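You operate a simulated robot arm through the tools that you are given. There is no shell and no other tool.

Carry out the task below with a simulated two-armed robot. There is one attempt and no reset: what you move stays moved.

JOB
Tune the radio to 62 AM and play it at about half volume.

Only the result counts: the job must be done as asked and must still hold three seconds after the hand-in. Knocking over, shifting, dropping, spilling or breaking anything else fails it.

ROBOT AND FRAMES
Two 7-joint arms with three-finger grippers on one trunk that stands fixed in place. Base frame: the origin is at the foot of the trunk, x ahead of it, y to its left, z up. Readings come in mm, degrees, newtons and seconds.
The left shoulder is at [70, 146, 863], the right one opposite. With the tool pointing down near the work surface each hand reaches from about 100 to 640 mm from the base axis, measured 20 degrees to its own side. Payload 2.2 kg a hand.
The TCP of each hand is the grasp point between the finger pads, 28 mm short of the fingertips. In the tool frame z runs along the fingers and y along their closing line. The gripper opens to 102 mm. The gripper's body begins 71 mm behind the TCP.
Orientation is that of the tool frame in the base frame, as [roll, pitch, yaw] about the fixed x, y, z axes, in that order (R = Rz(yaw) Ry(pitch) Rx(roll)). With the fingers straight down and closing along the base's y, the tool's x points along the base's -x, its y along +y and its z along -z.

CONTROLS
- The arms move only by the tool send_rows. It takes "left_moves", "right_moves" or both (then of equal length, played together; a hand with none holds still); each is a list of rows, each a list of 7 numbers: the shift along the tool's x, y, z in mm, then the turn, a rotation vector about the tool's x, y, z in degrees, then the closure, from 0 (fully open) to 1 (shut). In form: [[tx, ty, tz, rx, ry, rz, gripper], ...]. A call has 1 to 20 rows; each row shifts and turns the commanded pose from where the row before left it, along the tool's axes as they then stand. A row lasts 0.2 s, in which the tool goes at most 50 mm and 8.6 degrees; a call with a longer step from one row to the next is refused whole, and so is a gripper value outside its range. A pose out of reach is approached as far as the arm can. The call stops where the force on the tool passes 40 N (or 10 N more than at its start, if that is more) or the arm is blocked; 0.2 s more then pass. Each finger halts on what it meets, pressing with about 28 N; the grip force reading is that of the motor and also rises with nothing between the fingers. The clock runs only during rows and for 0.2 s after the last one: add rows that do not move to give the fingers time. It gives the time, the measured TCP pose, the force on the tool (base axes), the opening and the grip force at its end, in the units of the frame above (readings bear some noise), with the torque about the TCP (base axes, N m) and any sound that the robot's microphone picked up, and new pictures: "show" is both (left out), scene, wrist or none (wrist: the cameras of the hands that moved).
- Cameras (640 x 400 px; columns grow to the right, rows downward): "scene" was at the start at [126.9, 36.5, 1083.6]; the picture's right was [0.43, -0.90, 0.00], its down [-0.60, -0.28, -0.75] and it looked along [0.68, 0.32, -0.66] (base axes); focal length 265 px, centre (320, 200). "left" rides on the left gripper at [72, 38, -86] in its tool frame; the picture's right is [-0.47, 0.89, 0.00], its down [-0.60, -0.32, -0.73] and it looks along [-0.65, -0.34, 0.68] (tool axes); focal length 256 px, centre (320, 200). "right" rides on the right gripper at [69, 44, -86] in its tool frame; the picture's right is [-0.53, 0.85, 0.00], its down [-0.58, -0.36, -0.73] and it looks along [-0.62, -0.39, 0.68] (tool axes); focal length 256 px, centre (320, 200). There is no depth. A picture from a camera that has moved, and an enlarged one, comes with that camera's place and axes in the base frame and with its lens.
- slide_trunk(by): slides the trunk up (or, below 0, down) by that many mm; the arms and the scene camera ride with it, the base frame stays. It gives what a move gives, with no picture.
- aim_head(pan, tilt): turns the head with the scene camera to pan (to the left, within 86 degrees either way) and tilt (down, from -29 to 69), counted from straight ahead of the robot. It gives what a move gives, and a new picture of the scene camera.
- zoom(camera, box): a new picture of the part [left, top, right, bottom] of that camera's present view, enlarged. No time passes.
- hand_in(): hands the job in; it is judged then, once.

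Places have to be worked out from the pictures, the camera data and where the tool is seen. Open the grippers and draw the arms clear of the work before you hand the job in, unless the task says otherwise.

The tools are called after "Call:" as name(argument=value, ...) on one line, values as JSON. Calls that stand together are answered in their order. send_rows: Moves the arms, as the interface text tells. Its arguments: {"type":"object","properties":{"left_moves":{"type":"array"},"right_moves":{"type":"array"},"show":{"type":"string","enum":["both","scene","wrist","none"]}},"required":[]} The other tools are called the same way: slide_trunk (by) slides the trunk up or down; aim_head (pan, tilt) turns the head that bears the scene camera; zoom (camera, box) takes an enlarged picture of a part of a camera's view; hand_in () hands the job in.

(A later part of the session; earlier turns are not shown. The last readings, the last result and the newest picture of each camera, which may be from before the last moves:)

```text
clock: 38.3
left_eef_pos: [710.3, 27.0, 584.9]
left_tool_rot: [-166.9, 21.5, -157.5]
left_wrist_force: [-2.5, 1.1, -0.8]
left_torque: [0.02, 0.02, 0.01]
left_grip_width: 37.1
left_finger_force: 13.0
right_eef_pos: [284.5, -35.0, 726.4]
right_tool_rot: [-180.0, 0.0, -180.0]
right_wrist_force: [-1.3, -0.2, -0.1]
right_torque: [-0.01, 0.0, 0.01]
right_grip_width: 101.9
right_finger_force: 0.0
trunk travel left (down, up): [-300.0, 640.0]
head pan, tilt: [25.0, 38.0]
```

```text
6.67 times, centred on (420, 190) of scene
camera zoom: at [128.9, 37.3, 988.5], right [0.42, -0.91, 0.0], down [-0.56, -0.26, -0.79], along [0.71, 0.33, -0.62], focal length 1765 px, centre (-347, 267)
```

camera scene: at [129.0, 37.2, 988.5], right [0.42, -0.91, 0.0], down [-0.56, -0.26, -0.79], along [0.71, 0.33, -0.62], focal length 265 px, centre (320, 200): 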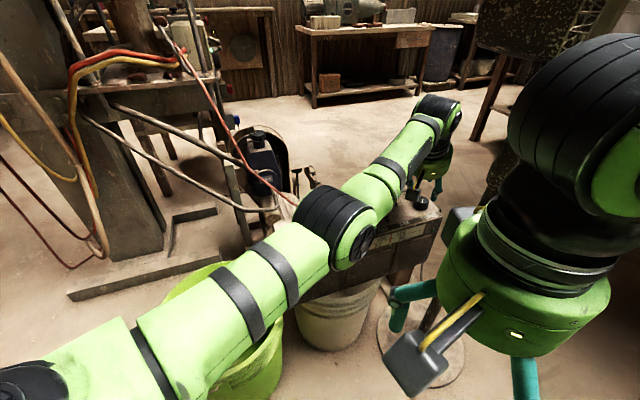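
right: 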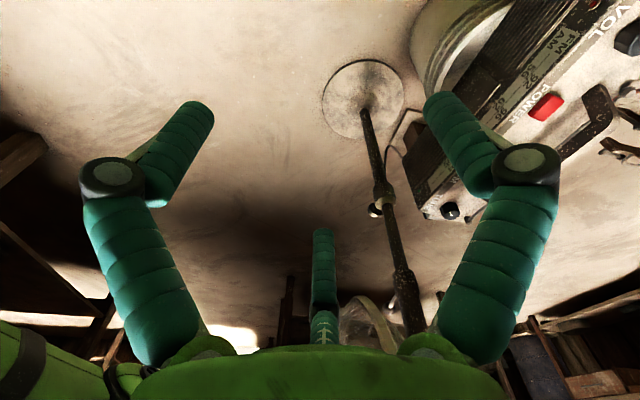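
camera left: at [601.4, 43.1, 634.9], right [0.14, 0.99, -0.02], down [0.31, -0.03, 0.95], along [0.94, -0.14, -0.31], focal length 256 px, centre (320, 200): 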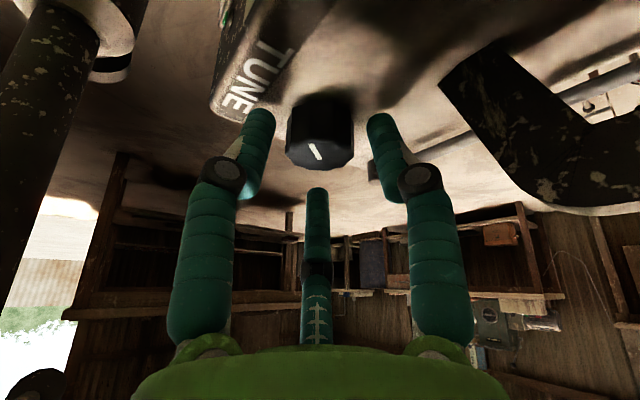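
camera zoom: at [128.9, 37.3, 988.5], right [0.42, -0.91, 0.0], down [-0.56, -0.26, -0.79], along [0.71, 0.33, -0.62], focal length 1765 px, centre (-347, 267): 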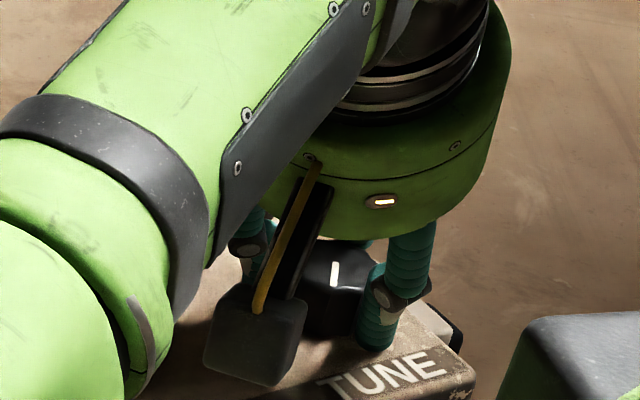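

The knob is gripped at 37 mm with 13 N and barely any net force on the radio. I'll firm the grip and turn the hand 15° counter-clockwise about the knob's vertical axis.

Call:
send_rows(left_moves=[[0, 0, 0, 0, 0, 0, 0.68], [0, 0, 0, 0, 0, 0, 0.7], [0.38, -0.81, 0.04, -2.745, -1.585, -6.797, 0.7], [0.38, -0.81, 0.04, -2.745, -1.585, -6.797, 0.7], [0, 0, 0, 0, 0, 0, 0.7]], show="both")

Call:
zoom(camera="scene", box=[380, 160, 460, 220])

Call:
zoom(camera="left", box=[220, 20, 420, 180])

Call:
zoom(camera="scene", box=[270, 180, 460, 300])

```text
clock: 39.5
left_eef_pos: [707.7, 25.5, 583.6]
left_tool_rot: [-166.9, 21.4, -142.5]
left_wrist_force: [1.3, -2.6, -0.3]
left_torque: [-0.23, 0.01, -0.03]
left_grip_width: 36.6
left_finger_force: 28.0
left hand out of reach, approached as far as the arm can: row 4
right_eef_pos: [284.8, -35.7, 727.6]
right_tool_rot: [-180.0, 0.0, 180.0]
right_wrist_force: [0.8, 0.0, -0.4]
right_torque: [-0.03, 0.03, -0.02]
right_grip_width: 102.1
right_finger_force: 0.0
trunk travel left (down, up): [-300.0, 640.0]
head pan, tilt: [25.0, 38.0]
camera scene: at [129.5, 36.9, 988.4], right [0.42, -0.91, 0.0], down [-0.56, -0.26, -0.79], along [0.71, 0.33, -0.62], focal length 265 px, centre (320, 200)
camera left: at [598.2, 12.2, 627.3], right [-0.12, 0.99, -0.02], down [0.31, 0.06, 0.95], along [0.94, 0.11, -0.31], focal length 256 px, centre (320, 200)
```

scene: 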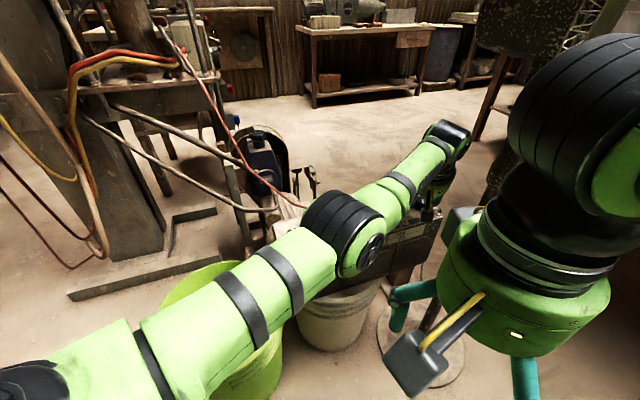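
left: 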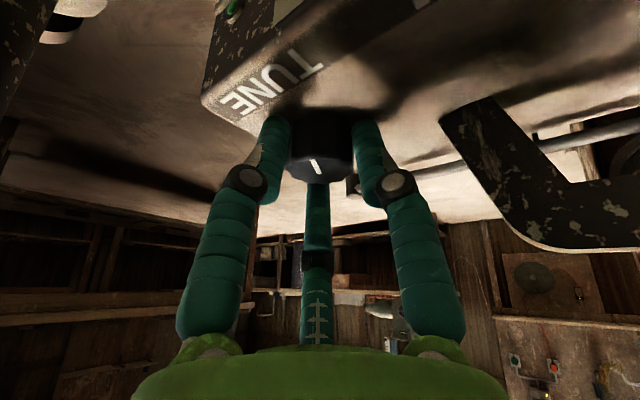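

```text
6.67 times, centred on (420, 190) of scene
camera zoom: at [129.5, 36.9, 988.4], right [0.42, -0.91, 0.0], down [-0.56, -0.26, -0.79], along [0.71, 0.33, -0.62], focal length 1765 px, centre (-347, 267)
```

zoom: 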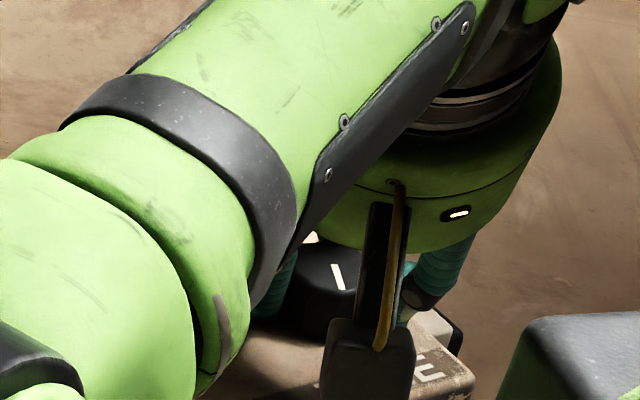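

```text
2.50 times, centred on (320, 100) of left
camera zoom: at [598.2, 12.2, 627.3], right [-0.12, 0.99, -0.02], down [0.31, 0.06, 0.95], along [0.94, 0.11, -0.31], focal length 640 px, centre (320, 450)
```

zoom: 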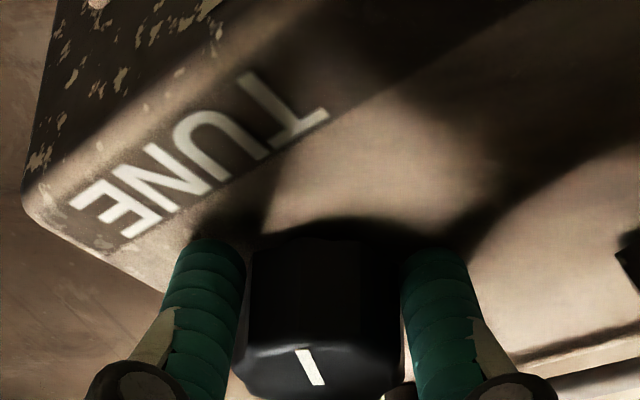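

```text
3.33 times, centred on (365, 240) of scene
camera zoom: at [129.5, 36.9, 988.4], right [0.42, -0.91, 0.0], down [-0.56, -0.26, -0.79], along [0.71, 0.33, -0.62], focal length 882 px, centre (170, 67)
```

zoom: 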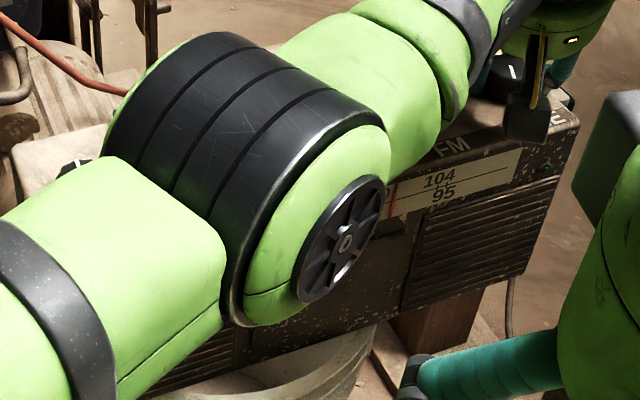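

The knob turns with the hand, about 15°, and the needle has begun moving left relative to the 104 mark. The arm is at its reach limit, so while holding the knob I'll gently draw the radio's end back to where it stood originally, 8 mm and 6 mm, which also regains reach.

Call:
send_rows(left_moves=[[2.33, -0.18, -0.9, 0, 0, 0, 0.7], [2.33, -0.18, -0.9, 0, 0, 0, 0.7], [2.33, -0.18, -0.9, 0, 0, 0, 0.7], [2.33, -0.18, -0.9, 0, 0, 0, 0.7], [0, 0, 0, 0, 0, 0, 0.7]], show="wrist")

Call:
zoom(camera="scene", box=[270, 180, 460, 300])

```text
clock: 40.7
left_eef_pos: [698.8, 19.1, 584.7]
left_tool_rot: [-166.9, 21.5, -142.5]
left_wrist_force: [3.3, -2.8, 1.9]
left_torque: [-0.17, 0.21, -0.06]
left_grip_width: 36.4
left_finger_force: 27.7
right_eef_pos: [283.3, -35.5, 726.4]
right_tool_rot: [180.0, 0.0, 179.9]
right_wrist_force: [-0.1, 0.0, 0.3]
right_torque: [0.01, -0.02, 0.05]
right_grip_width: 102.0
right_finger_force: 0.0
trunk travel left (down, up): [-300.0, 640.0]
head pan, tilt: [25.0, 38.0]
camera left: at [590.0, 6.8, 627.2], right [-0.12, 0.99, -0.02], down [0.3, 0.05, 0.95], along [0.94, 0.11, -0.31], focal length 256 px, centre (320, 200)
```

left: 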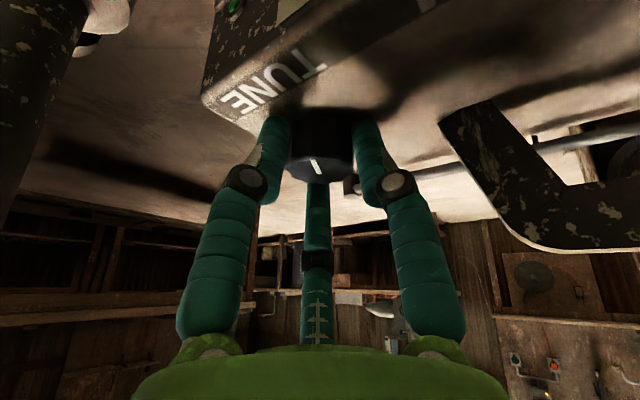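

```text
3.33 times, centred on (365, 240) of scene
camera zoom: at [129.2, 36.9, 988.5], right [0.42, -0.91, 0.0], down [-0.56, -0.26, -0.79], along [0.71, 0.33, -0.62], focal length 882 px, centre (170, 67)
```

zoom: 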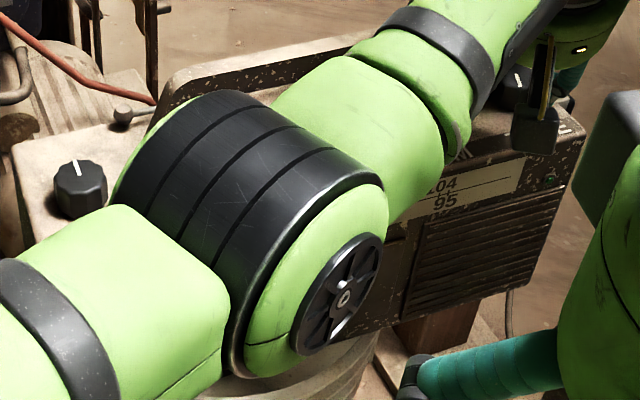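

The radio's end came back with the hand with only a few newtons. I'll now turn another 12° counter-clockwise, to about the limit of this stroke.

Call:
send_rows(left_moves=[[0.39, -0.68, 0.02, -2.196, -1.268, -5.438, 0.7], [0.39, -0.68, 0.02, -2.196, -1.268, -5.438, 0.7], [0, 0, 0, 0, 0, 0, 0.7]], show="wrist")

Call:
zoom(camera="scene", box=[270, 180, 460, 300])

```text
clock: 41.5
left_eef_pos: [694.7, 18.6, 584.6]
left_tool_rot: [-166.7, 21.5, -130.4]
left_wrist_force: [3.8, -4.3, 2.8]
left_torque: [-0.4, 0.29, -0.06]
left_grip_width: 36.5
left_finger_force: 27.4
left hand out of reach, approached as far as the arm can: row 2
right_eef_pos: [284.7, -34.6, 727.5]
right_tool_rot: [180.0, 0.0, -180.0]
right_wrist_force: [0.0, 0.1, 0.5]
right_torque: [-0.03, 0.0, -0.04]
right_grip_width: 101.9
right_finger_force: 0.1
trunk travel left (down, up): [-300.0, 640.0]
head pan, tilt: [25.0, 38.0]
camera left: at [591.4, -16.3, 627.3], right [-0.33, 0.94, -0.02], down [0.29, 0.12, 0.95], along [0.9, 0.31, -0.31], focal length 256 px, centre (320, 200)
```

left: 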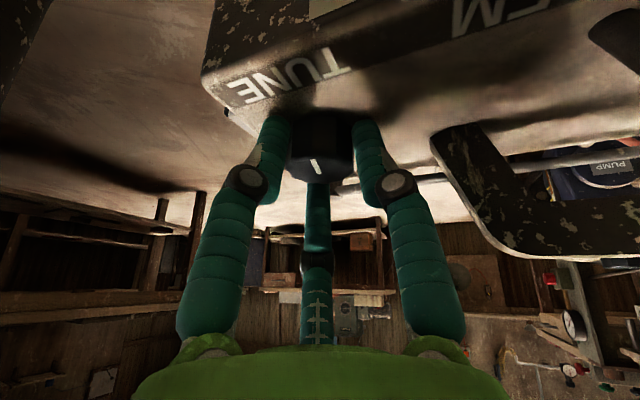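

```text
3.33 times, centred on (365, 240) of scene
camera zoom: at [129.0, 36.9, 988.5], right [0.42, -0.91, 0.0], down [-0.56, -0.26, -0.79], along [0.71, 0.33, -0.62], focal length 882 px, centre (170, 67)
```

zoom: 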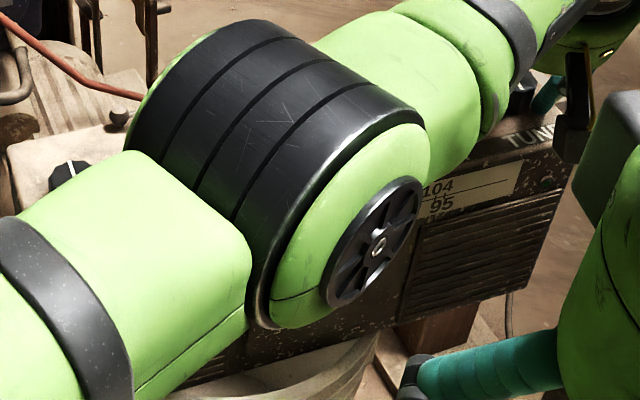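

The hand has now turned about 27° in all and this stroke is at its reach limit. I'll open the fingers, rise straight up clear of the knob and check the needle.

Call:
send_rows(left_moves=[[0, 0, 0, 0, 0, 0, 0.6], [0, 0, 0, 0, 0, 0, 0.51], [0, 0, 0, 0, 0, 0, 0.51], [-1.83, -1.06, -4.53, 0, 0, 0, 0.51], [-3.66, -2.11, -9.06, 0, 0, 0, 0.51], [-5.49, -3.17, -13.6, 0, 0, 0, 0.51], [-5.49, -3.17, -13.6, 0, 0, 0, 0.51], [-7.3, -4.2, -18.1, 0, 0, 0, 0.51], [0, 0, 0, 0, 0, 0, 0.51]], show="both")

Call:
zoom(camera="scene", box=[270, 160, 460, 280])

Call:
zoom(camera="left", box=[220, 0, 420, 160])

```text
clock: 43.5
left_eef_pos: [690.5, 21.7, 647.7]
left_tool_rot: [-167.0, 21.3, -130.4]
left_wrist_force: [-1.0, -0.2, -0.6]
left_torque: [-0.01, 0.0, 0.02]
left_grip_width: 50.0
left_finger_force: 0.1
left hand out of reach, approached as far as the arm can: row 8
right_eef_pos: [284.3, -35.5, 728.7]
right_tool_rot: [180.0, 0.0, 179.9]
right_wrist_force: [0.3, 0.4, -0.6]
right_torque: [0.03, 0.0, -0.04]
right_grip_width: 102.0
right_finger_force: 0.1
trunk travel left (down, up): [-300.0, 640.0]
head pan, tilt: [25.0, 38.0]
camera scene: at [128.9, 37.2, 988.5], right [0.42, -0.91, 0.0], down [-0.56, -0.26, -0.79], along [0.71, 0.33, -0.62], focal length 265 px, centre (320, 200)
camera left: at [585.6, -12.1, 691.2], right [-0.33, 0.94, -0.02], down [0.29, 0.12, 0.95], along [0.9, 0.31, -0.31], focal length 256 px, centre (320, 200)
```

scene: 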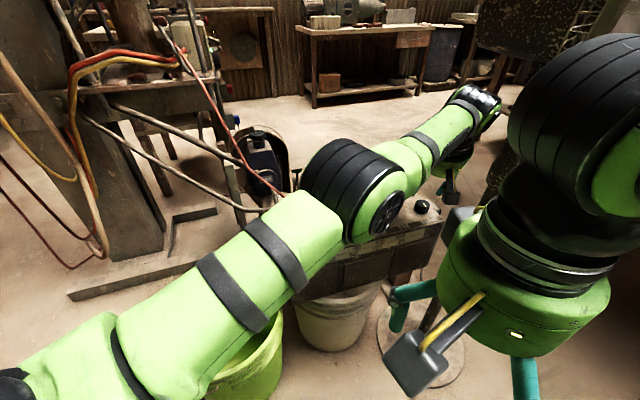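
left: 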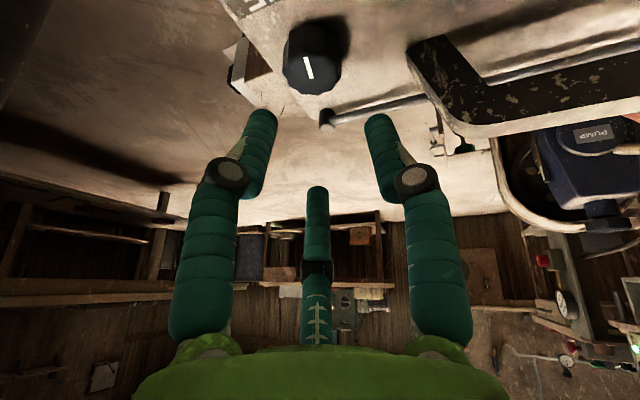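

```text
3.33 times, centred on (365, 220) of scene
camera zoom: at [128.9, 37.2, 988.5], right [0.42, -0.91, 0.0], down [-0.56, -0.26, -0.79], along [0.71, 0.33, -0.62], focal length 882 px, centre (170, 133)
```

zoom: 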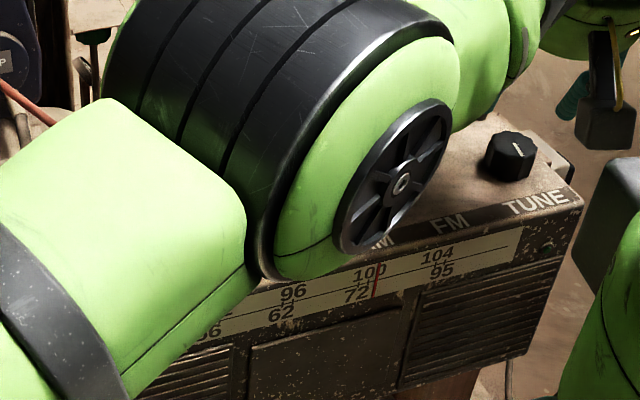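

```text
2.50 times, centred on (320, 80) of left
camera zoom: at [585.6, -12.1, 691.2], right [-0.33, 0.94, -0.02], down [0.29, 0.12, 0.95], along [0.9, 0.31, -0.31], focal length 640 px, centre (320, 500)
```

zoom: 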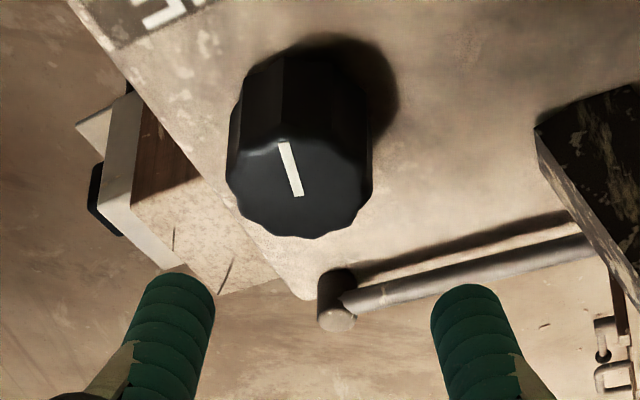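

The needle has moved to just right of the 100/72 column, so a knob turn of 27° moves it about 0.31 of a 4-MHz interval. I need about 100° more counter-clockwise. The knob is at about (704, 22). I'll swing the hand back clockwise 37° above it and re-centre for the next stroke.

Call:
send_rows(left_moves=[[0, 0, 0, 2.708, 1.564, 6.707, 0.51], [0, 0, 0, 2.708, 1.564, 6.707, 0.51], [0, 0, 0, 2.708, 1.564, 6.707, 0.51], [0, 0, 0, 2.708, 1.564, 6.707, 0.51], [0, 0, 0, 2.708, 1.564, 6.707, 0.51], [0.1, 5.4, 16.3, 0, 0, 0, 0.51], [0, 0, 0, 0, 0, 0, 0.51]], show="wrist")

Call:
zoom(camera="left", box=[220, 20, 420, 180])

Call:
zoom(camera="scene", box=[310, 170, 450, 270])

```text
clock: 45.1
left_eef_pos: [709.4, 20.4, 634.7]
left_tool_rot: [-166.9, 21.6, -167.5]
left_wrist_force: [-0.6, -0.1, 0.5]
left_torque: [0.05, -0.02, 0.02]
left_grip_width: 49.9
left_finger_force: 0.0
left hand out of reach, approached as far as the arm can: row 1, 2, 3
right_eef_pos: [284.4, -35.0, 727.1]
right_tool_rot: [-180.0, 0.0, 180.0]
right_wrist_force: [0.0, 0.2, -0.7]
right_torque: [-0.02, 0.0, -0.02]
right_grip_width: 101.9
right_finger_force: 0.0
trunk travel left (down, up): [-300.0, 640.0]
head pan, tilt: [25.0, 38.0]
camera left: at [604.8, 54.6, 677.0], right [0.31, 0.95, -0.02], down [0.3, -0.08, 0.95], along [0.9, -0.3, -0.31], focal length 256 px, centre (320, 200)
```

left: 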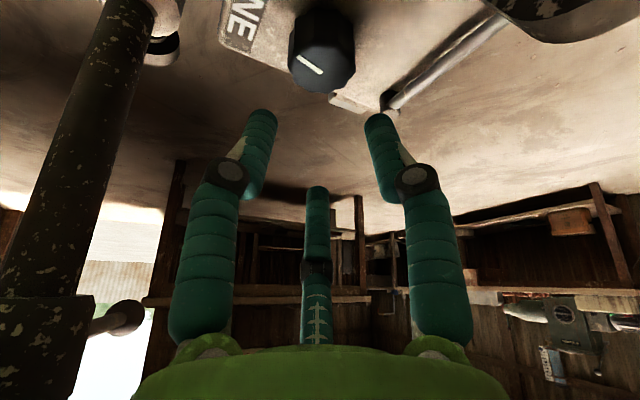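

```text
2.50 times, centred on (320, 100) of left
camera zoom: at [604.8, 54.6, 677.0], right [0.31, 0.95, -0.02], down [0.3, -0.08, 0.95], along [0.9, -0.3, -0.31], focal length 640 px, centre (320, 450)
```

zoom: 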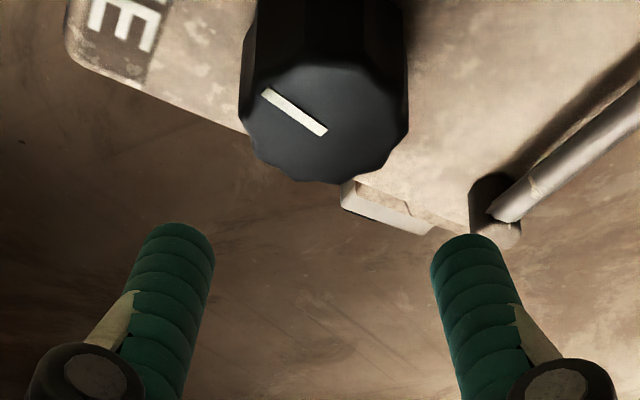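

```text
4.00 times, centred on (380, 220) of scene
camera zoom: at [128.9, 37.2, 988.5], right [0.42, -0.91, 0.0], down [-0.56, -0.26, -0.79], along [0.71, 0.33, -0.62], focal length 1059 px, centre (80, 120)
```

zoom: 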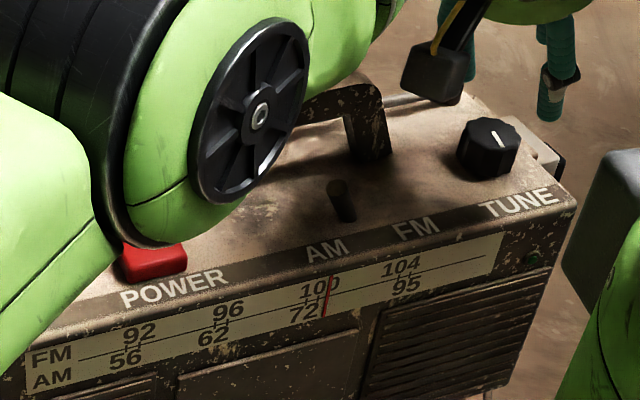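

Now the scale is unobstructed in the scene view. I'll zoom in on it to read the tick positions, and check the knob for re-centring.

Call:
zoom(camera="scene", box=[310, 225, 390, 270])

Call:
zoom(camera="scene", box=[370, 220, 450, 265])

```text
8.00 times, centred on (350, 248) of scene
camera zoom: at [128.9, 37.2, 988.5], right [0.42, -0.91, 0.0], down [-0.56, -0.26, -0.79], along [0.71, 0.33, -0.62], focal length 2118 px, centre (80, -180)
```

zoom: 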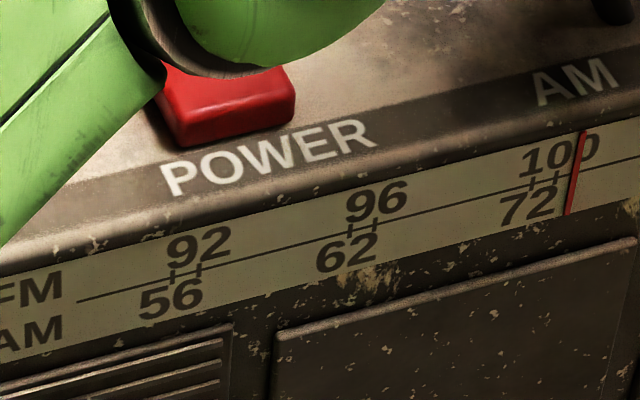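

```text
8.00 times, centred on (410, 242) of scene
camera zoom: at [128.9, 37.2, 988.5], right [0.42, -0.91, 0.0], down [-0.56, -0.26, -0.79], along [0.71, 0.33, -0.62], focal length 2118 px, centre (-400, -140)
```

zoom: 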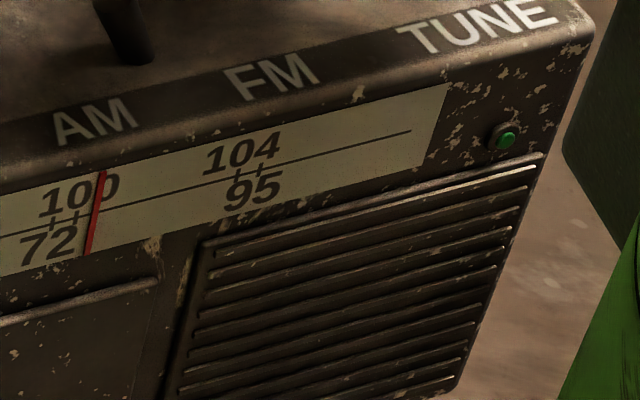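

The close-up shows separate FM and AM ticks. The AM 62 tick is at x ≈ 350 in this zoom and the needle at x ≈ 576, so it needs about 226 px, roughly 98° more of knob turn. I'll re-centre over the knob (704, 21.6) and descend around it.

Call:
send_rows(left_moves=[[5.6, 2.8, -2.9, 0, 0, 0, 0.51], [5.6, 2.8, -2.9, 0, 0, 0, 0.51], [3.66, 2.11, 9.06, 0, 0, 0, 0.51], [3.66, 2.11, 9.06, 0, 0, 0, 0.51], [3.66, 2.11, 9.06, 0, 0, 0, 0.51], [2.93, 1.69, 7.25, 0, 0, 0, 0.51], [1.83, 1.06, 4.53, 0, 0, 0, 0.51], [0, 0, 0, 0, 0, 0, 0.51]], show="wrist")

Call:
zoom(camera="left", box=[220, 20, 420, 180])

```text
clock: 46.9
left_eef_pos: [711.5, 18.0, 591.5]
left_tool_rot: [-167.0, 21.5, -167.5]
left_wrist_force: [0.0, -0.4, 0.2]
left_torque: [0.01, 0.02, 0.01]
left_grip_width: 50.0
left_finger_force: 0.1
left hand out of reach, approached as far as the arm can: row 1, 2, 6
right_eef_pos: [284.7, -35.2, 726.6]
right_tool_rot: [180.0, -0.1, -179.9]
right_wrist_force: [-0.3, 0.4, 0.2]
right_torque: [0.02, -0.02, 0.0]
right_grip_width: 102.2
right_finger_force: 0.1
trunk travel left (down, up): [-300.0, 640.0]
head pan, tilt: [25.0, 38.0]
camera left: at [607.6, 53.9, 634.1], right [0.31, 0.95, -0.02], down [0.3, -0.08, 0.95], along [0.9, -0.3, -0.31], focal length 256 px, centre (320, 200)
```

left: 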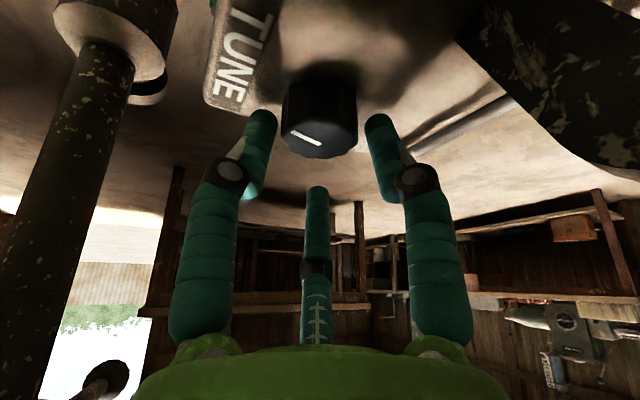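

```text
2.50 times, centred on (320, 100) of left
camera zoom: at [607.6, 53.9, 634.1], right [0.31, 0.95, -0.02], down [0.3, -0.08, 0.95], along [0.9, -0.3, -0.31], focal length 640 px, centre (320, 450)
```

zoom: 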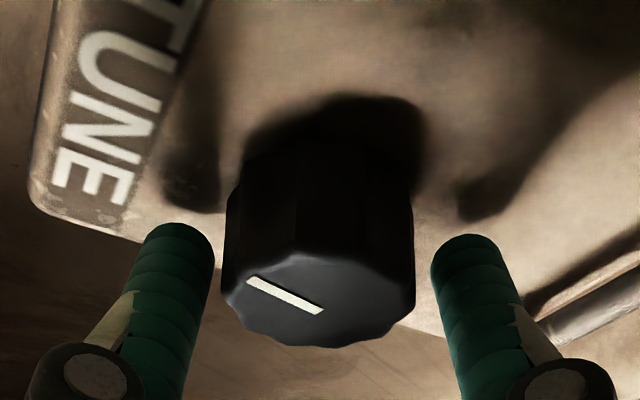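

The last moves came up short because the arm is almost straight: the tool axis is about 16 mm beyond the knob, although the fingers straddle it cleanly. I'll move inward toward the robot in small steps so the elbow can bend.

Call:
send_rows(left_moves=[[0.6, 0.34, -0.32, 0, 0, 0, 0.51], [0.78, 0.45, -0.42, 0, 0, 0, 0.51], [0.78, 0.45, -0.42, 0, 0, 0, 0.51], [1.18, 0.68, -0.63, 0, 0, 0, 0.51], [1.18, 0.68, -0.63, 0, 0, 0, 0.51], [1.57, 0.91, -0.85, 0, 0, 0, 0.51], [0, 0, 0, 0, 0, 0, 0.51]], show="none")

Call:
zoom(camera="left", box=[220, 20, 420, 180])

```text
clock: 48.5
left_eef_pos: [711.1, 18.6, 591.3]
left_tool_rot: [-166.9, 21.4, -167.5]
left_wrist_force: [0.2, -0.2, -0.1]
left_torque: [-0.04, 0.02, -0.02]
left_grip_width: 50.2
left_finger_force: 0.1
left hand out of reach, approached as far as the arm can: row 4, 6
right_eef_pos: [284.2, -33.5, 726.9]
right_tool_rot: [-179.9, 0.0, -179.9]
right_wrist_force: [0.1, -0.3, 0.1]
right_torque: [-0.01, 0.0, -0.04]
right_grip_width: 102.1
right_finger_force: 0.0
trunk travel left (down, up): [-300.0, 640.0]
head pan, tilt: [25.0, 38.0]
```

```text
2.50 times, centred on (320, 100) of left
camera zoom: at [607.3, 53.7, 634.2], right [0.31, 0.95, -0.02], down [0.3, -0.08, 0.95], along [0.9, -0.3, -0.31], focal length 640 px, centre (320, 450)
```

zoom: 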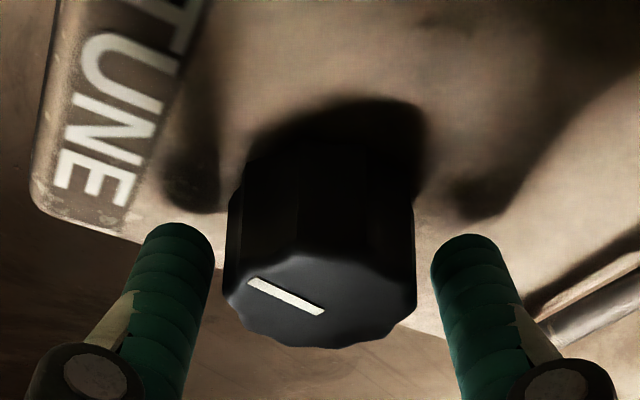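

There's almost no inward progress; the nearly straight elbow is close to singular. I'll send a longer series of small inward steps, never more than the 16 mm needed, to let it gradually unbend.

Call:
send_rows(left_moves=[[1.18, 0.68, -0.63, 0, 0, 0, 0.51], [1.18, 0.68, -0.63, 0, 0, 0, 0.51], [1.18, 0.68, -0.63, 0, 0, 0, 0.51], [1.18, 0.68, -0.63, 0, 0, 0, 0.51], [1.18, 0.68, -0.63, 0, 0, 0, 0.51], [1.18, 0.68, -0.63, 0, 0, 0, 0.51], [1.18, 0.68, -0.63, 0, 0, 0, 0.51], [1.18, 0.68, -0.63, 0, 0, 0, 0.51], [1.18, 0.68, -0.63, 0, 0, 0, 0.51], [1.18, 0.68, -0.63, 0, 0, 0, 0.51]], show="scene")

```text
clock: 50.7
left_eef_pos: [710.7, 19.4, 591.4]
left_tool_rot: [-167.0, 21.4, -167.6]
left_wrist_force: [0.0, 0.0, -0.8]
left_torque: [0.0, 0.02, -0.01]
left_grip_width: 50.2
left_finger_force: 0.1
left hand out of reach, approached as far as the arm can: row 2, 5, 7, 9
right_eef_pos: [283.6, -33.9, 727.1]
right_tool_rot: [180.0, 0.0, 180.0]
right_wrist_force: [-0.8, -0.4, 0.9]
right_torque: [0.02, 0.03, 0.0]
right_grip_width: 101.7
right_finger_force: 0.1
trunk travel left (down, up): [-300.0, 640.0]
head pan, tilt: [25.0, 38.0]
camera scene: at [129.0, 37.2, 988.5], right [0.42, -0.91, 0.0], down [-0.56, -0.26, -0.79], along [0.71, 0.33, -0.62], focal length 265 px, centre (320, 200)
```

scene: 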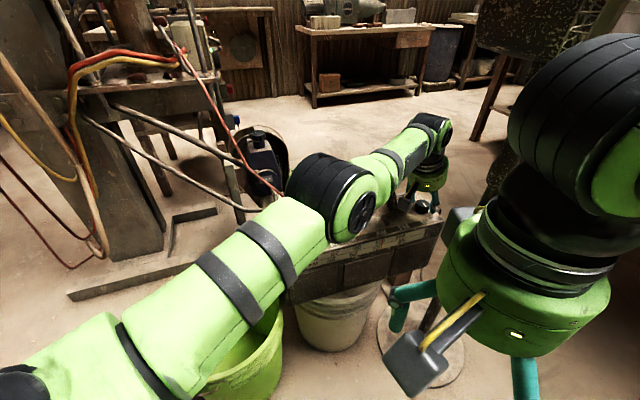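

The arm is stuck at full stretch for purely inward moves. I'll instead retract along the tool's own axis, up and inward, which worked before and bends the elbow properly, then come down again from the inside.

Call:
send_rows(left_moves=[[0, 0, -8, 0, 0, 0, 0.51], [0, 0, -12, 0, 0, 0, 0.51], [0, 0, -15, 0, 0, 0, 0.51], [0, 0, -20, 0, 0, 0, 0.51], [0, 0, -25, 0, 0, 0, 0.51], [0, 0, -25, 0, 0, 0, 0.51], [0, 0, 0, 0, 0, 0, 0.51]], show="none")

```text
clock: 52.3
left_eef_pos: [699.9, 25.4, 691.2]
left_tool_rot: [-166.9, 21.3, -167.6]
left_wrist_force: [0.0, 0.5, 0.0]
left_torque: [0.01, 0.02, -0.02]
left_grip_width: 50.1
left_finger_force: 0.0
left hand out of reach, approached as far as the arm can: row 1, 2, 3, 4, 5, 6
right_eef_pos: [282.8, -34.8, 727.1]
right_tool_rot: [180.0, 0.0, 180.0]
right_wrist_force: [0.2, -0.4, -0.1]
right_torque: [-0.04, 0.0, 0.03]
right_grip_width: 101.9
right_finger_force: 0.0
trunk travel left (down, up): [-300.0, 640.0]
head pan, tilt: [25.0, 38.0]
```

It slid upward along the limit of its reach, still straight. I'll keep retracting up and inward by a larger amount so the elbow has to bend, well clear of everything.

Call:
send_rows(left_moves=[[6, 3.5, -38, 0, 0, 0, 0.51], [6, 3.5, -38, 0, 0, 0, 0.51], [6, 3.5, -38, 0, 0, 0, 0.51], [6, 3.5, -38, 0, 0, 0, 0.51], [0, 0, 0, 0, 0, 0, 0.51]], show="scene")

```text
clock: 53.5
left_eef_pos: [653.5, 43.9, 832.2]
left_tool_rot: [-166.9, 21.2, -167.5]
left_wrist_force: [0.1, -0.1, -0.6]
left_torque: [0.01, -0.02, -0.01]
left_grip_width: 49.9
left_finger_force: 0.0
left hand out of reach, approached as far as the arm can: row 1, 2, 3, 4
right_eef_pos: [284.6, -34.3, 726.8]
right_tool_rot: [-180.0, 0.0, 180.0]
right_wrist_force: [0.3, 0.4, -0.2]
right_torque: [-0.01, -0.03, 0.0]
right_grip_width: 101.7
right_finger_force: 0.0
trunk travel left (down, up): [-300.0, 640.0]
head pan, tilt: [25.0, 38.0]
camera scene: at [129.3, 37.2, 988.4], right [0.42, -0.91, 0.0], down [-0.56, -0.26, -0.79], along [0.71, 0.33, -0.62], focal length 265 px, centre (320, 200)
```

scene: 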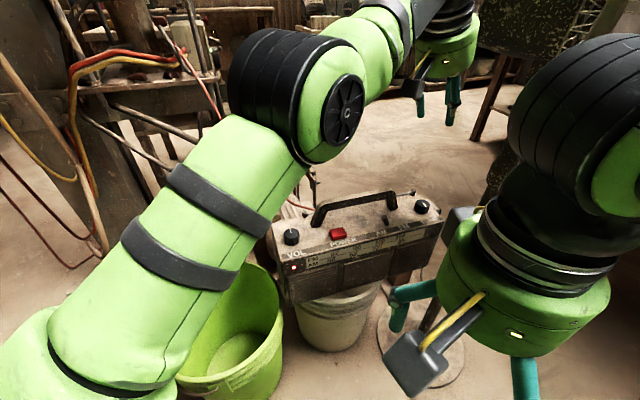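

The arm is still straight (wrist about 568 mm from the shoulder). Before a freeing manoeuvre, in which pitching the tool up about the wrist should flex the elbow, I'll check what is around the hand.

Call:
zoom(camera="left", box=[0, 0, 640, 400])

Call:
zoom(camera="scene", box=[380, 0, 640, 200])

Call:
zoom(camera="right", box=[0, 0, 640, 400])

```text
1.00 times, centred on (320, 200) of left (not enlarged: the box is as wide or as high as the picture)
camera zoom: at [549.5, 79.7, 875.5], right [0.31, 0.95, -0.02], down [0.3, -0.08, 0.95], along [0.9, -0.3, -0.31], focal length 256 px, centre (320, 200)
```

zoom: 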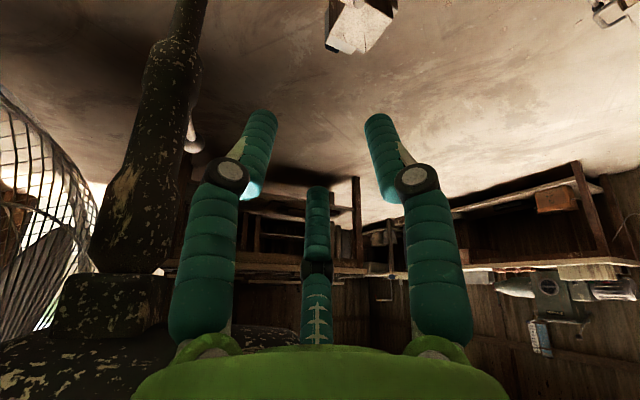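

```text
2.00 times, centred on (510, 100) of scene
camera zoom: at [129.3, 37.2, 988.4], right [0.42, -0.91, 0.0], down [-0.56, -0.26, -0.79], along [0.71, 0.33, -0.62], focal length 529 px, centre (-60, 400)
```

zoom: 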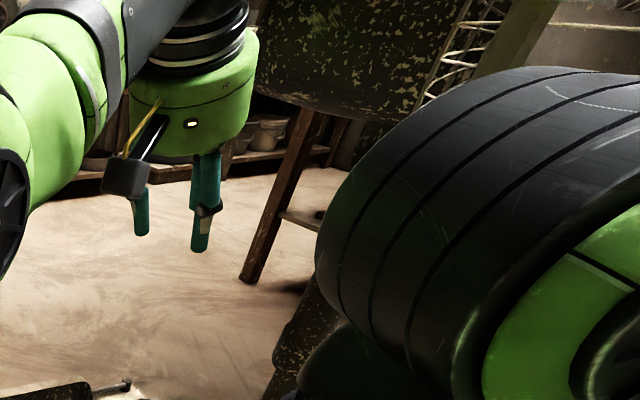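

```text
1.00 times, centred on (320, 200) of right (not enlarged: the box is as wide or as high as the picture)
camera zoom: at [214.6, 9.3, 813.2], right [0.53, 0.85, 0.0], down [0.58, -0.36, 0.73], along [0.62, -0.39, -0.68], focal length 256 px, centre (320, 200)
```

zoom: 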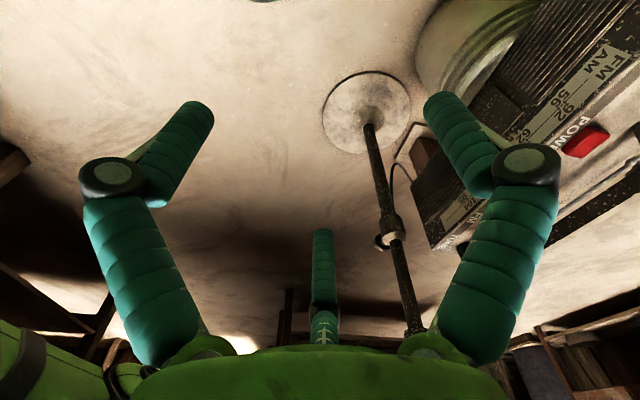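

A fan stands close by: its dark motor housing hangs at about z > 910, just right of and beyond this hand. I must not pitch outward here. I'll first move the left hand sideways to the left, away from the fan, at the same height.

Call:
send_rows(left_moves=[[-8.06, 38.8, -5.8, 0, 0, 0, 0.51], [-8.06, 38.8, -5.8, 0, 0, 0, 0.51], [-8.06, 38.8, -5.8, 0, 0, 0, 0.51], [-8.06, 38.8, -5.8, 0, 0, 0, 0.51], [-8.06, 38.8, -5.8, 0, 0, 0, 0.51], [0, 0, 0, 0, 0, 0, 0.51]], show="both")

```text
clock: 54.9
left_eef_pos: [665.5, 246.3, 839.4]
left_tool_rot: [-167.0, 21.5, -167.7]
left_wrist_force: [0.1, 0.2, -0.5]
left_torque: [-0.03, -0.02, -0.05]
left_grip_width: 50.1
left_finger_force: 0.1
left hand out of reach, approached as far as the arm can: row 1, 2
right_eef_pos: [284.6, -35.3, 727.6]
right_tool_rot: [180.0, 0.0, -180.0]
right_wrist_force: [0.3, -0.7, -0.2]
right_torque: [-0.03, 0.03, -0.01]
right_grip_width: 101.8
right_finger_force: 0.1
trunk travel left (down, up): [-300.0, 640.0]
head pan, tilt: [25.0, 38.0]
camera scene: at [129.0, 37.1, 988.5], right [0.42, -0.91, 0.0], down [-0.56, -0.26, -0.79], along [0.71, 0.33, -0.62], focal length 265 px, centre (320, 200)
camera left: at [561.2, 280.7, 881.8], right [0.31, 0.95, -0.02], down [0.3, -0.08, 0.95], along [0.9, -0.3, -0.31], focal length 256 px, centre (320, 200)
```

scene: 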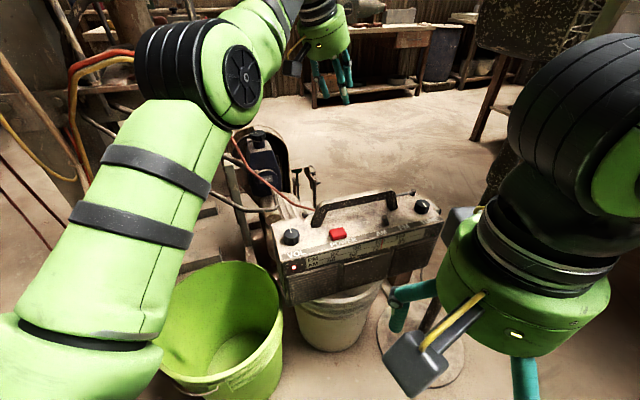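
left: 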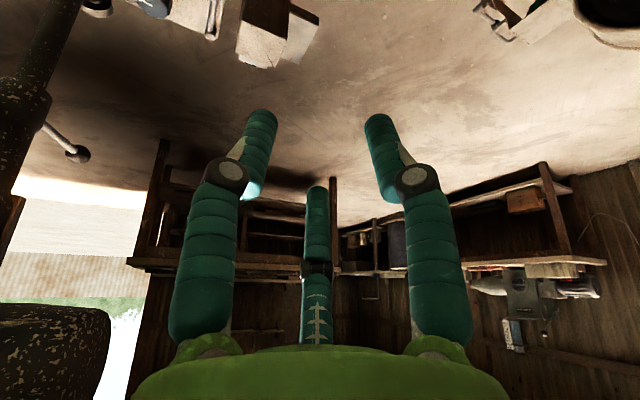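

The hand is clear of the fan at (665, 246, 839), and the last rows were no longer flagged. I'll test whether the arm can now move inward freely.

Call:
send_rows(left_moves=[[6.3, 3.6, -3.4, 0, 0, 0, 0.51], [12.5, 7.3, -6.8, 0, 0, 0, 0.51], [15.7, 9.1, -8.5, 0, 0, 0, 0.51], [15.7, 9.1, -8.5, 0, 0, 0, 0.51], [0, 0, 0, 0, 0, 0, 0.51]], show="none")

Call:
zoom(camera="scene", box=[265, 180, 455, 310])

```text
clock: 56.1
left_eef_pos: [647.3, 274.7, 861.5]
left_tool_rot: [-167.0, 21.2, -167.4]
left_wrist_force: [0.5, 0.1, 0.2]
left_torque: [0.01, -0.02, 0.0]
left_grip_width: 49.9
left_finger_force: 0.1
left hand out of reach, approached as far as the arm can: row 1, 2, 3, 4
right_eef_pos: [284.2, -35.3, 727.5]
right_tool_rot: [180.0, 0.0, 179.9]
right_wrist_force: [0.3, 0.0, -0.1]
right_torque: [0.03, 0.01, 0.03]
right_grip_width: 102.0
right_finger_force: 0.1
trunk travel left (down, up): [-300.0, 640.0]
head pan, tilt: [25.0, 38.0]
```

```text
3.08 times, centred on (360, 245) of scene
camera zoom: at [129.1, 37.2, 988.5], right [0.42, -0.91, 0.0], down [-0.56, -0.26, -0.79], along [0.71, 0.33, -0.62], focal length 814 px, centre (197, 62)
```

zoom: 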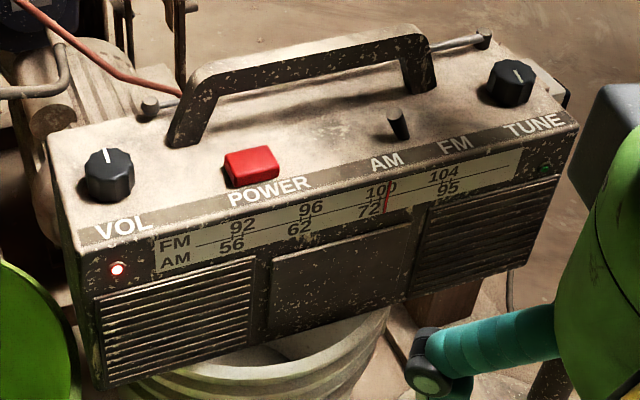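

The power lamp is lit and the lever is on AM; only the arm still slides along its full-stretch limit. Here, clear of the fan, I'll pitch the tool up about the wrist while asking for inward motion, to flex the elbow.

Call:
send_rows(left_moves=[[-13.1, -14.1, -0.35, 4, -6.93, 0, 0.51], [-13.1, -14.1, -0.35, 4, -6.93, 0, 0.51], [-13.1, -14.1, -0.35, 4, -6.93, 0, 0.51], [-13.1, -14.1, -0.35, 4, -6.93, 0, 0.51], [0, 0, 0, 0, 0, 0, 0.51]], show="scene")

```text
clock: 57.3
left_eef_pos: [737.4, 239.6, 930.9]
left_tool_rot: [-142.3, 46.5, -153.5]
left_wrist_force: [-0.2, -0.3, 0.4]
left_torque: [-0.03, 0.02, -0.01]
left_grip_width: 49.9
left_finger_force: 0.0
left hand out of reach, approached as far as the arm can: row 1, 2, 3, 4
right_eef_pos: [283.6, -34.8, 726.0]
right_tool_rot: [-179.9, 0.0, 180.0]
right_wrist_force: [-0.1, 0.4, 0.0]
right_torque: [0.0, 0.0, 0.0]
right_grip_width: 102.2
right_finger_force: 0.0
trunk travel left (down, up): [-300.0, 640.0]
head pan, tilt: [25.0, 38.0]
camera scene: at [129.0, 37.2, 988.5], right [0.42, -0.91, 0.0], down [-0.56, -0.26, -0.79], along [0.71, 0.33, -0.62], focal length 265 px, centre (320, 200)
```

scene: 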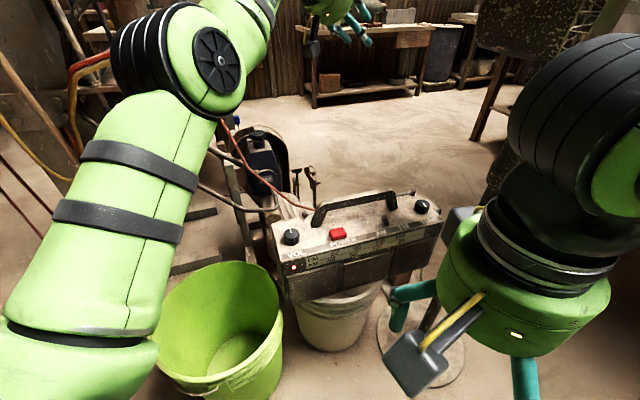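

Now I suspect the elbow has slipped slightly past straight, so inward requests only push it further against its stop. I'll pitch up more with a slight outward bias to carry it back through straight, then try moving inward.

Call:
send_rows(left_moves=[[-27.7, -14.4, -1, 4, -6.93, 0, 0.51], [-27.7, -14.4, -1, 4, -6.93, 0, 0.51], [-27.7, -14.4, -1, 4, -6.93, 0, 0.51], [7.6, -1.2, -6.5, 0, 0, 0, 0.51], [7.6, -1.2, -6.5, 0, 0, 0, 0.51], [7.6, -1.2, -6.5, 0, 0, 0, 0.51], [0, 0, 0, 0, 0, 0, 0.51]], show="none")

```text
clock: 58.9
left_eef_pos: [767.2, 229.9, 1014.0]
left_tool_rot: [-107.6, 58.8, -125.2]
left_wrist_force: [-0.3, 0.7, -0.4]
left_torque: [0.0, 0.01, 0.01]
left_grip_width: 49.6
left_finger_force: 0.1
left hand out of reach, approached as far as the arm can: row 3, 4, 5, 6
right_eef_pos: [283.9, -35.4, 727.4]
right_tool_rot: [180.0, -0.1, -180.0]
right_wrist_force: [-0.2, 0.0, 0.0]
right_torque: [-0.05, -0.02, -0.01]
right_grip_width: 101.9
right_finger_force: 0.1
trunk travel left (down, up): [-300.0, 640.0]
head pan, tilt: [25.0, 38.0]
```

The arm is still flagged. The roll of the hand may have run a wrist joint to its limit, so I'll undo the 30° roll about the tool axis here in free space and then try moving inward again.

Call:
send_rows(left_moves=[[0, 0, 0, 0, 0, 7.5, 0.51], [0, 0, 0, 0, 0, 7.5, 0.51], [0, 0, 0, 0, 0, 7.5, 0.51], [0, 0, 0, 0, 0, 7.5, 0.51], [6, 0, -12, 0, 0, 0, 0.51], [6, 0, -12, 0, 0, 0, 0.51], [6, 0, -12, 0, 0, 0, 0.51], [0, 0, 0, 0, 0, 0, 0.51]], show="scene")

```text
clock: 60.7
left_eef_pos: [759.7, 249.0, 1020.1]
left_tool_rot: [179.9, 81.0, 159.8]
left_wrist_force: [-0.4, -0.8, -0.5]
left_torque: [0.01, 0.02, 0.0]
left_grip_width: 50.1
left_finger_force: 0.0
left hand out of reach, approached as far as the arm can: row 5, 6, 7
right_eef_pos: [284.1, -34.8, 726.8]
right_tool_rot: [180.0, 0.0, 180.0]
right_wrist_force: [-0.7, -0.7, -0.1]
right_torque: [-0.03, 0.0, 0.0]
right_grip_width: 102.0
right_finger_force: 0.1
trunk travel left (down, up): [-300.0, 640.0]
head pan, tilt: [25.0, 38.0]
camera scene: at [129.0, 37.2, 988.5], right [0.42, -0.91, 0.0], down [-0.56, -0.26, -0.79], along [0.71, 0.33, -0.62], focal length 265 px, centre (320, 200)
```

scene: 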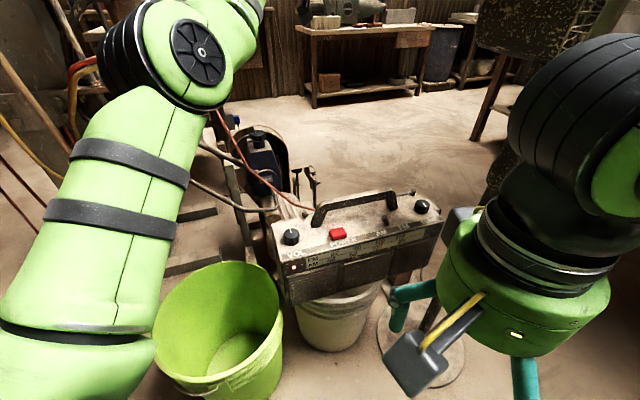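

Rotations work; only inward motion is refused, so the elbow is really straight. I'll pitch the tool back down about the wrist to vertical, which should let the elbow fold the other way, and see which rows get flagged.

Call:
send_rows(left_moves=[[28.8, 0, -2, 0, 8, 0, 0.51], [28.8, 0, -2, 0, 8, 0, 0.51], [28.8, 0, -2, 0, 8, 0, 0.51], [28.8, 0, -2, 0, 8, 0, 0.51], [28.8, 0, -2, 0, 8, 0, 0.51], [28.8, 0, -2, 0, 8, 0, 0.51], [28.8, 0, -2, 0, 8, 0, 0.51], [28.8, 0, -2, 0, 8, 0, 0.51], [28.8, 0, -2, 0, 8, 0, 0.51], [28.8, 0, -2, 0, 8, 0, 0.51], [0, 0, 0, 0, 0, 0, 0.51]], show="scene")

```text
clock: 63.1
left_eef_pos: [593.6, 299.0, 866.2]
left_tool_rot: [176.0, 10.0, 157.0]
left_wrist_force: [-0.4, 0.4, 0.3]
left_torque: [-0.02, -0.02, 0.02]
left_grip_width: 49.9
left_finger_force: 0.0
left hand out of reach, approached as far as the arm can: row 5, 10
right_eef_pos: [283.7, -34.1, 728.0]
right_tool_rot: [-180.0, 0.1, -180.0]
right_wrist_force: [0.6, 0.1, -0.1]
right_torque: [0.0, 0.0, -0.01]
right_grip_width: 101.9
right_finger_force: 0.0
trunk travel left (down, up): [-300.0, 640.0]
head pan, tilt: [25.0, 38.0]
camera scene: at [129.2, 37.4, 988.4], right [0.42, -0.91, 0.0], down [-0.56, -0.26, -0.79], along [0.71, 0.33, -0.62], focal length 265 px, centre (320, 200)
```

scene: 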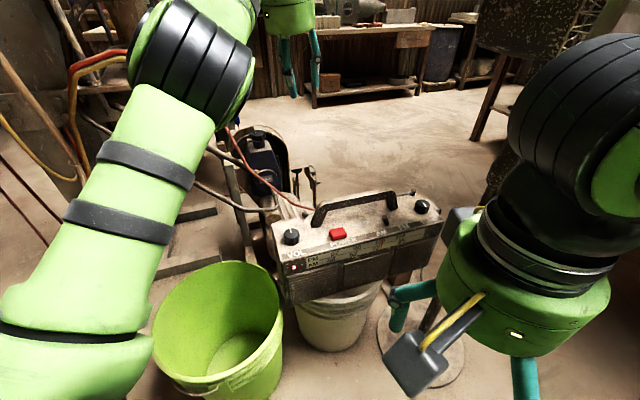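

The elbow's attitude has changed visibly during that swing. I'll try moving inward again in base −x, gently.

Call:
send_rows(left_moves=[[5, 0, 0, 0, 0, 0, 0.51], [10, 0, 0, 0, 0, 0, 0.51], [15, 0, 0, 0, 0, 0, 0.51], [15, 0, 0, 0, 0, 0, 0.51], [15, 0, 0, 0, 0, 0, 0.51], [0, 0, 0, 0, 0, 0, 0.51]], show="scene")

```text
clock: 64.5
left_eef_pos: [576.1, 315.0, 879.0]
left_tool_rot: [175.0, 8.1, 155.3]
left_wrist_force: [0.1, -0.5, 0.1]
left_torque: [-0.01, 0.02, 0.01]
left_grip_width: 49.9
left_finger_force: 0.1
left hand out of reach, approached as far as the arm can: row 1, 2, 3, 4, 5
right_eef_pos: [284.8, -35.9, 726.6]
right_tool_rot: [-180.0, 0.0, -179.9]
right_wrist_force: [0.5, 0.3, 0.2]
right_torque: [-0.02, -0.02, -0.01]
right_grip_width: 102.2
right_finger_force: 0.1
trunk travel left (down, up): [-300.0, 640.0]
head pan, tilt: [25.0, 38.0]
camera scene: at [129.0, 37.1, 988.5], right [0.42, -0.91, 0.0], down [-0.56, -0.26, -0.79], along [0.71, 0.33, -0.62], focal length 265 px, centre (320, 200)
```

scene: 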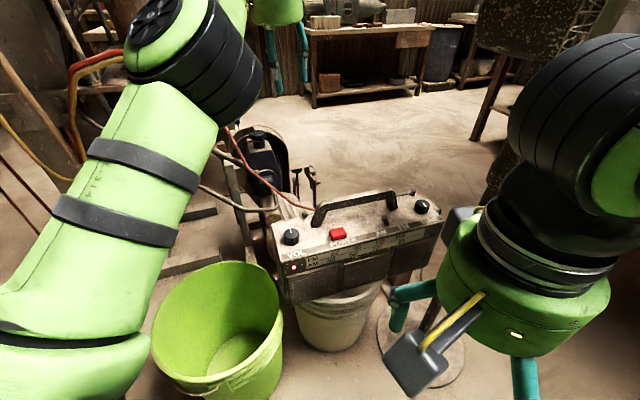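

It's sliding with the elbow slowly swivelling. I'll push the request straight along the arm line toward the shoulder (inward and down) for several rows.

Call:
send_rows(left_moves=[[10.7, -8.3, 5.9, 0, 0, 0, 0.51], [10.7, -8.3, 5.9, 0, 0, 0, 0.51], [10.7, -8.3, 5.9, 0, 0, 0, 0.51], [10.7, -8.3, 5.9, 0, 0, 0, 0.51], [10.7, -8.3, 5.9, 0, 0, 0, 0.51], [10.7, -8.3, 5.9, 0, 0, 0, 0.51], [10.7, -8.3, 5.9, 0, 0, 0, 0.51], [10.7, -8.3, 5.9, 0, 0, 0, 0.51]], show="scene")

```text
clock: 66.3
left_eef_pos: [575.7, 314.7, 877.9]
left_tool_rot: [174.9, 8.1, 155.4]
left_wrist_force: [0.8, -0.4, 0.6]
left_torque: [-0.04, -0.01, 0.03]
left_grip_width: 50.0
left_finger_force: 0.0
left hand out of reach, approached as far as the arm can: row 1, 2, 3, 4, 5, 6, 7, 8
right_eef_pos: [283.7, -34.8, 727.3]
right_tool_rot: [180.0, 0.0, -180.0]
right_wrist_force: [-0.3, -0.4, -0.9]
right_torque: [0.02, 0.01, -0.02]
right_grip_width: 102.2
right_finger_force: 0.0
trunk travel left (down, up): [-300.0, 640.0]
head pan, tilt: [25.0, 38.0]
camera scene: at [129.0, 37.2, 988.5], right [0.42, -0.91, 0.0], down [-0.56, -0.26, -0.79], along [0.71, 0.33, -0.62], focal length 265 px, centre (320, 200)
```

scene: 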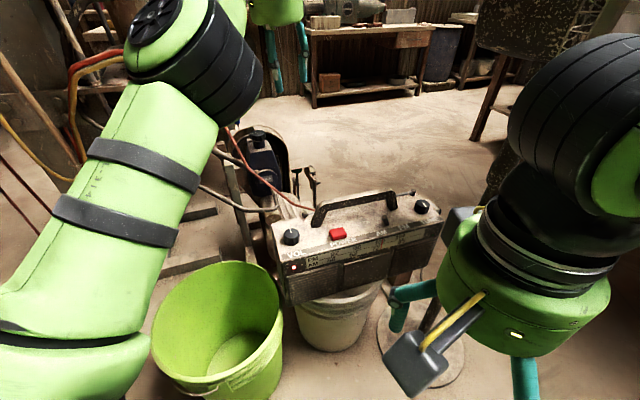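

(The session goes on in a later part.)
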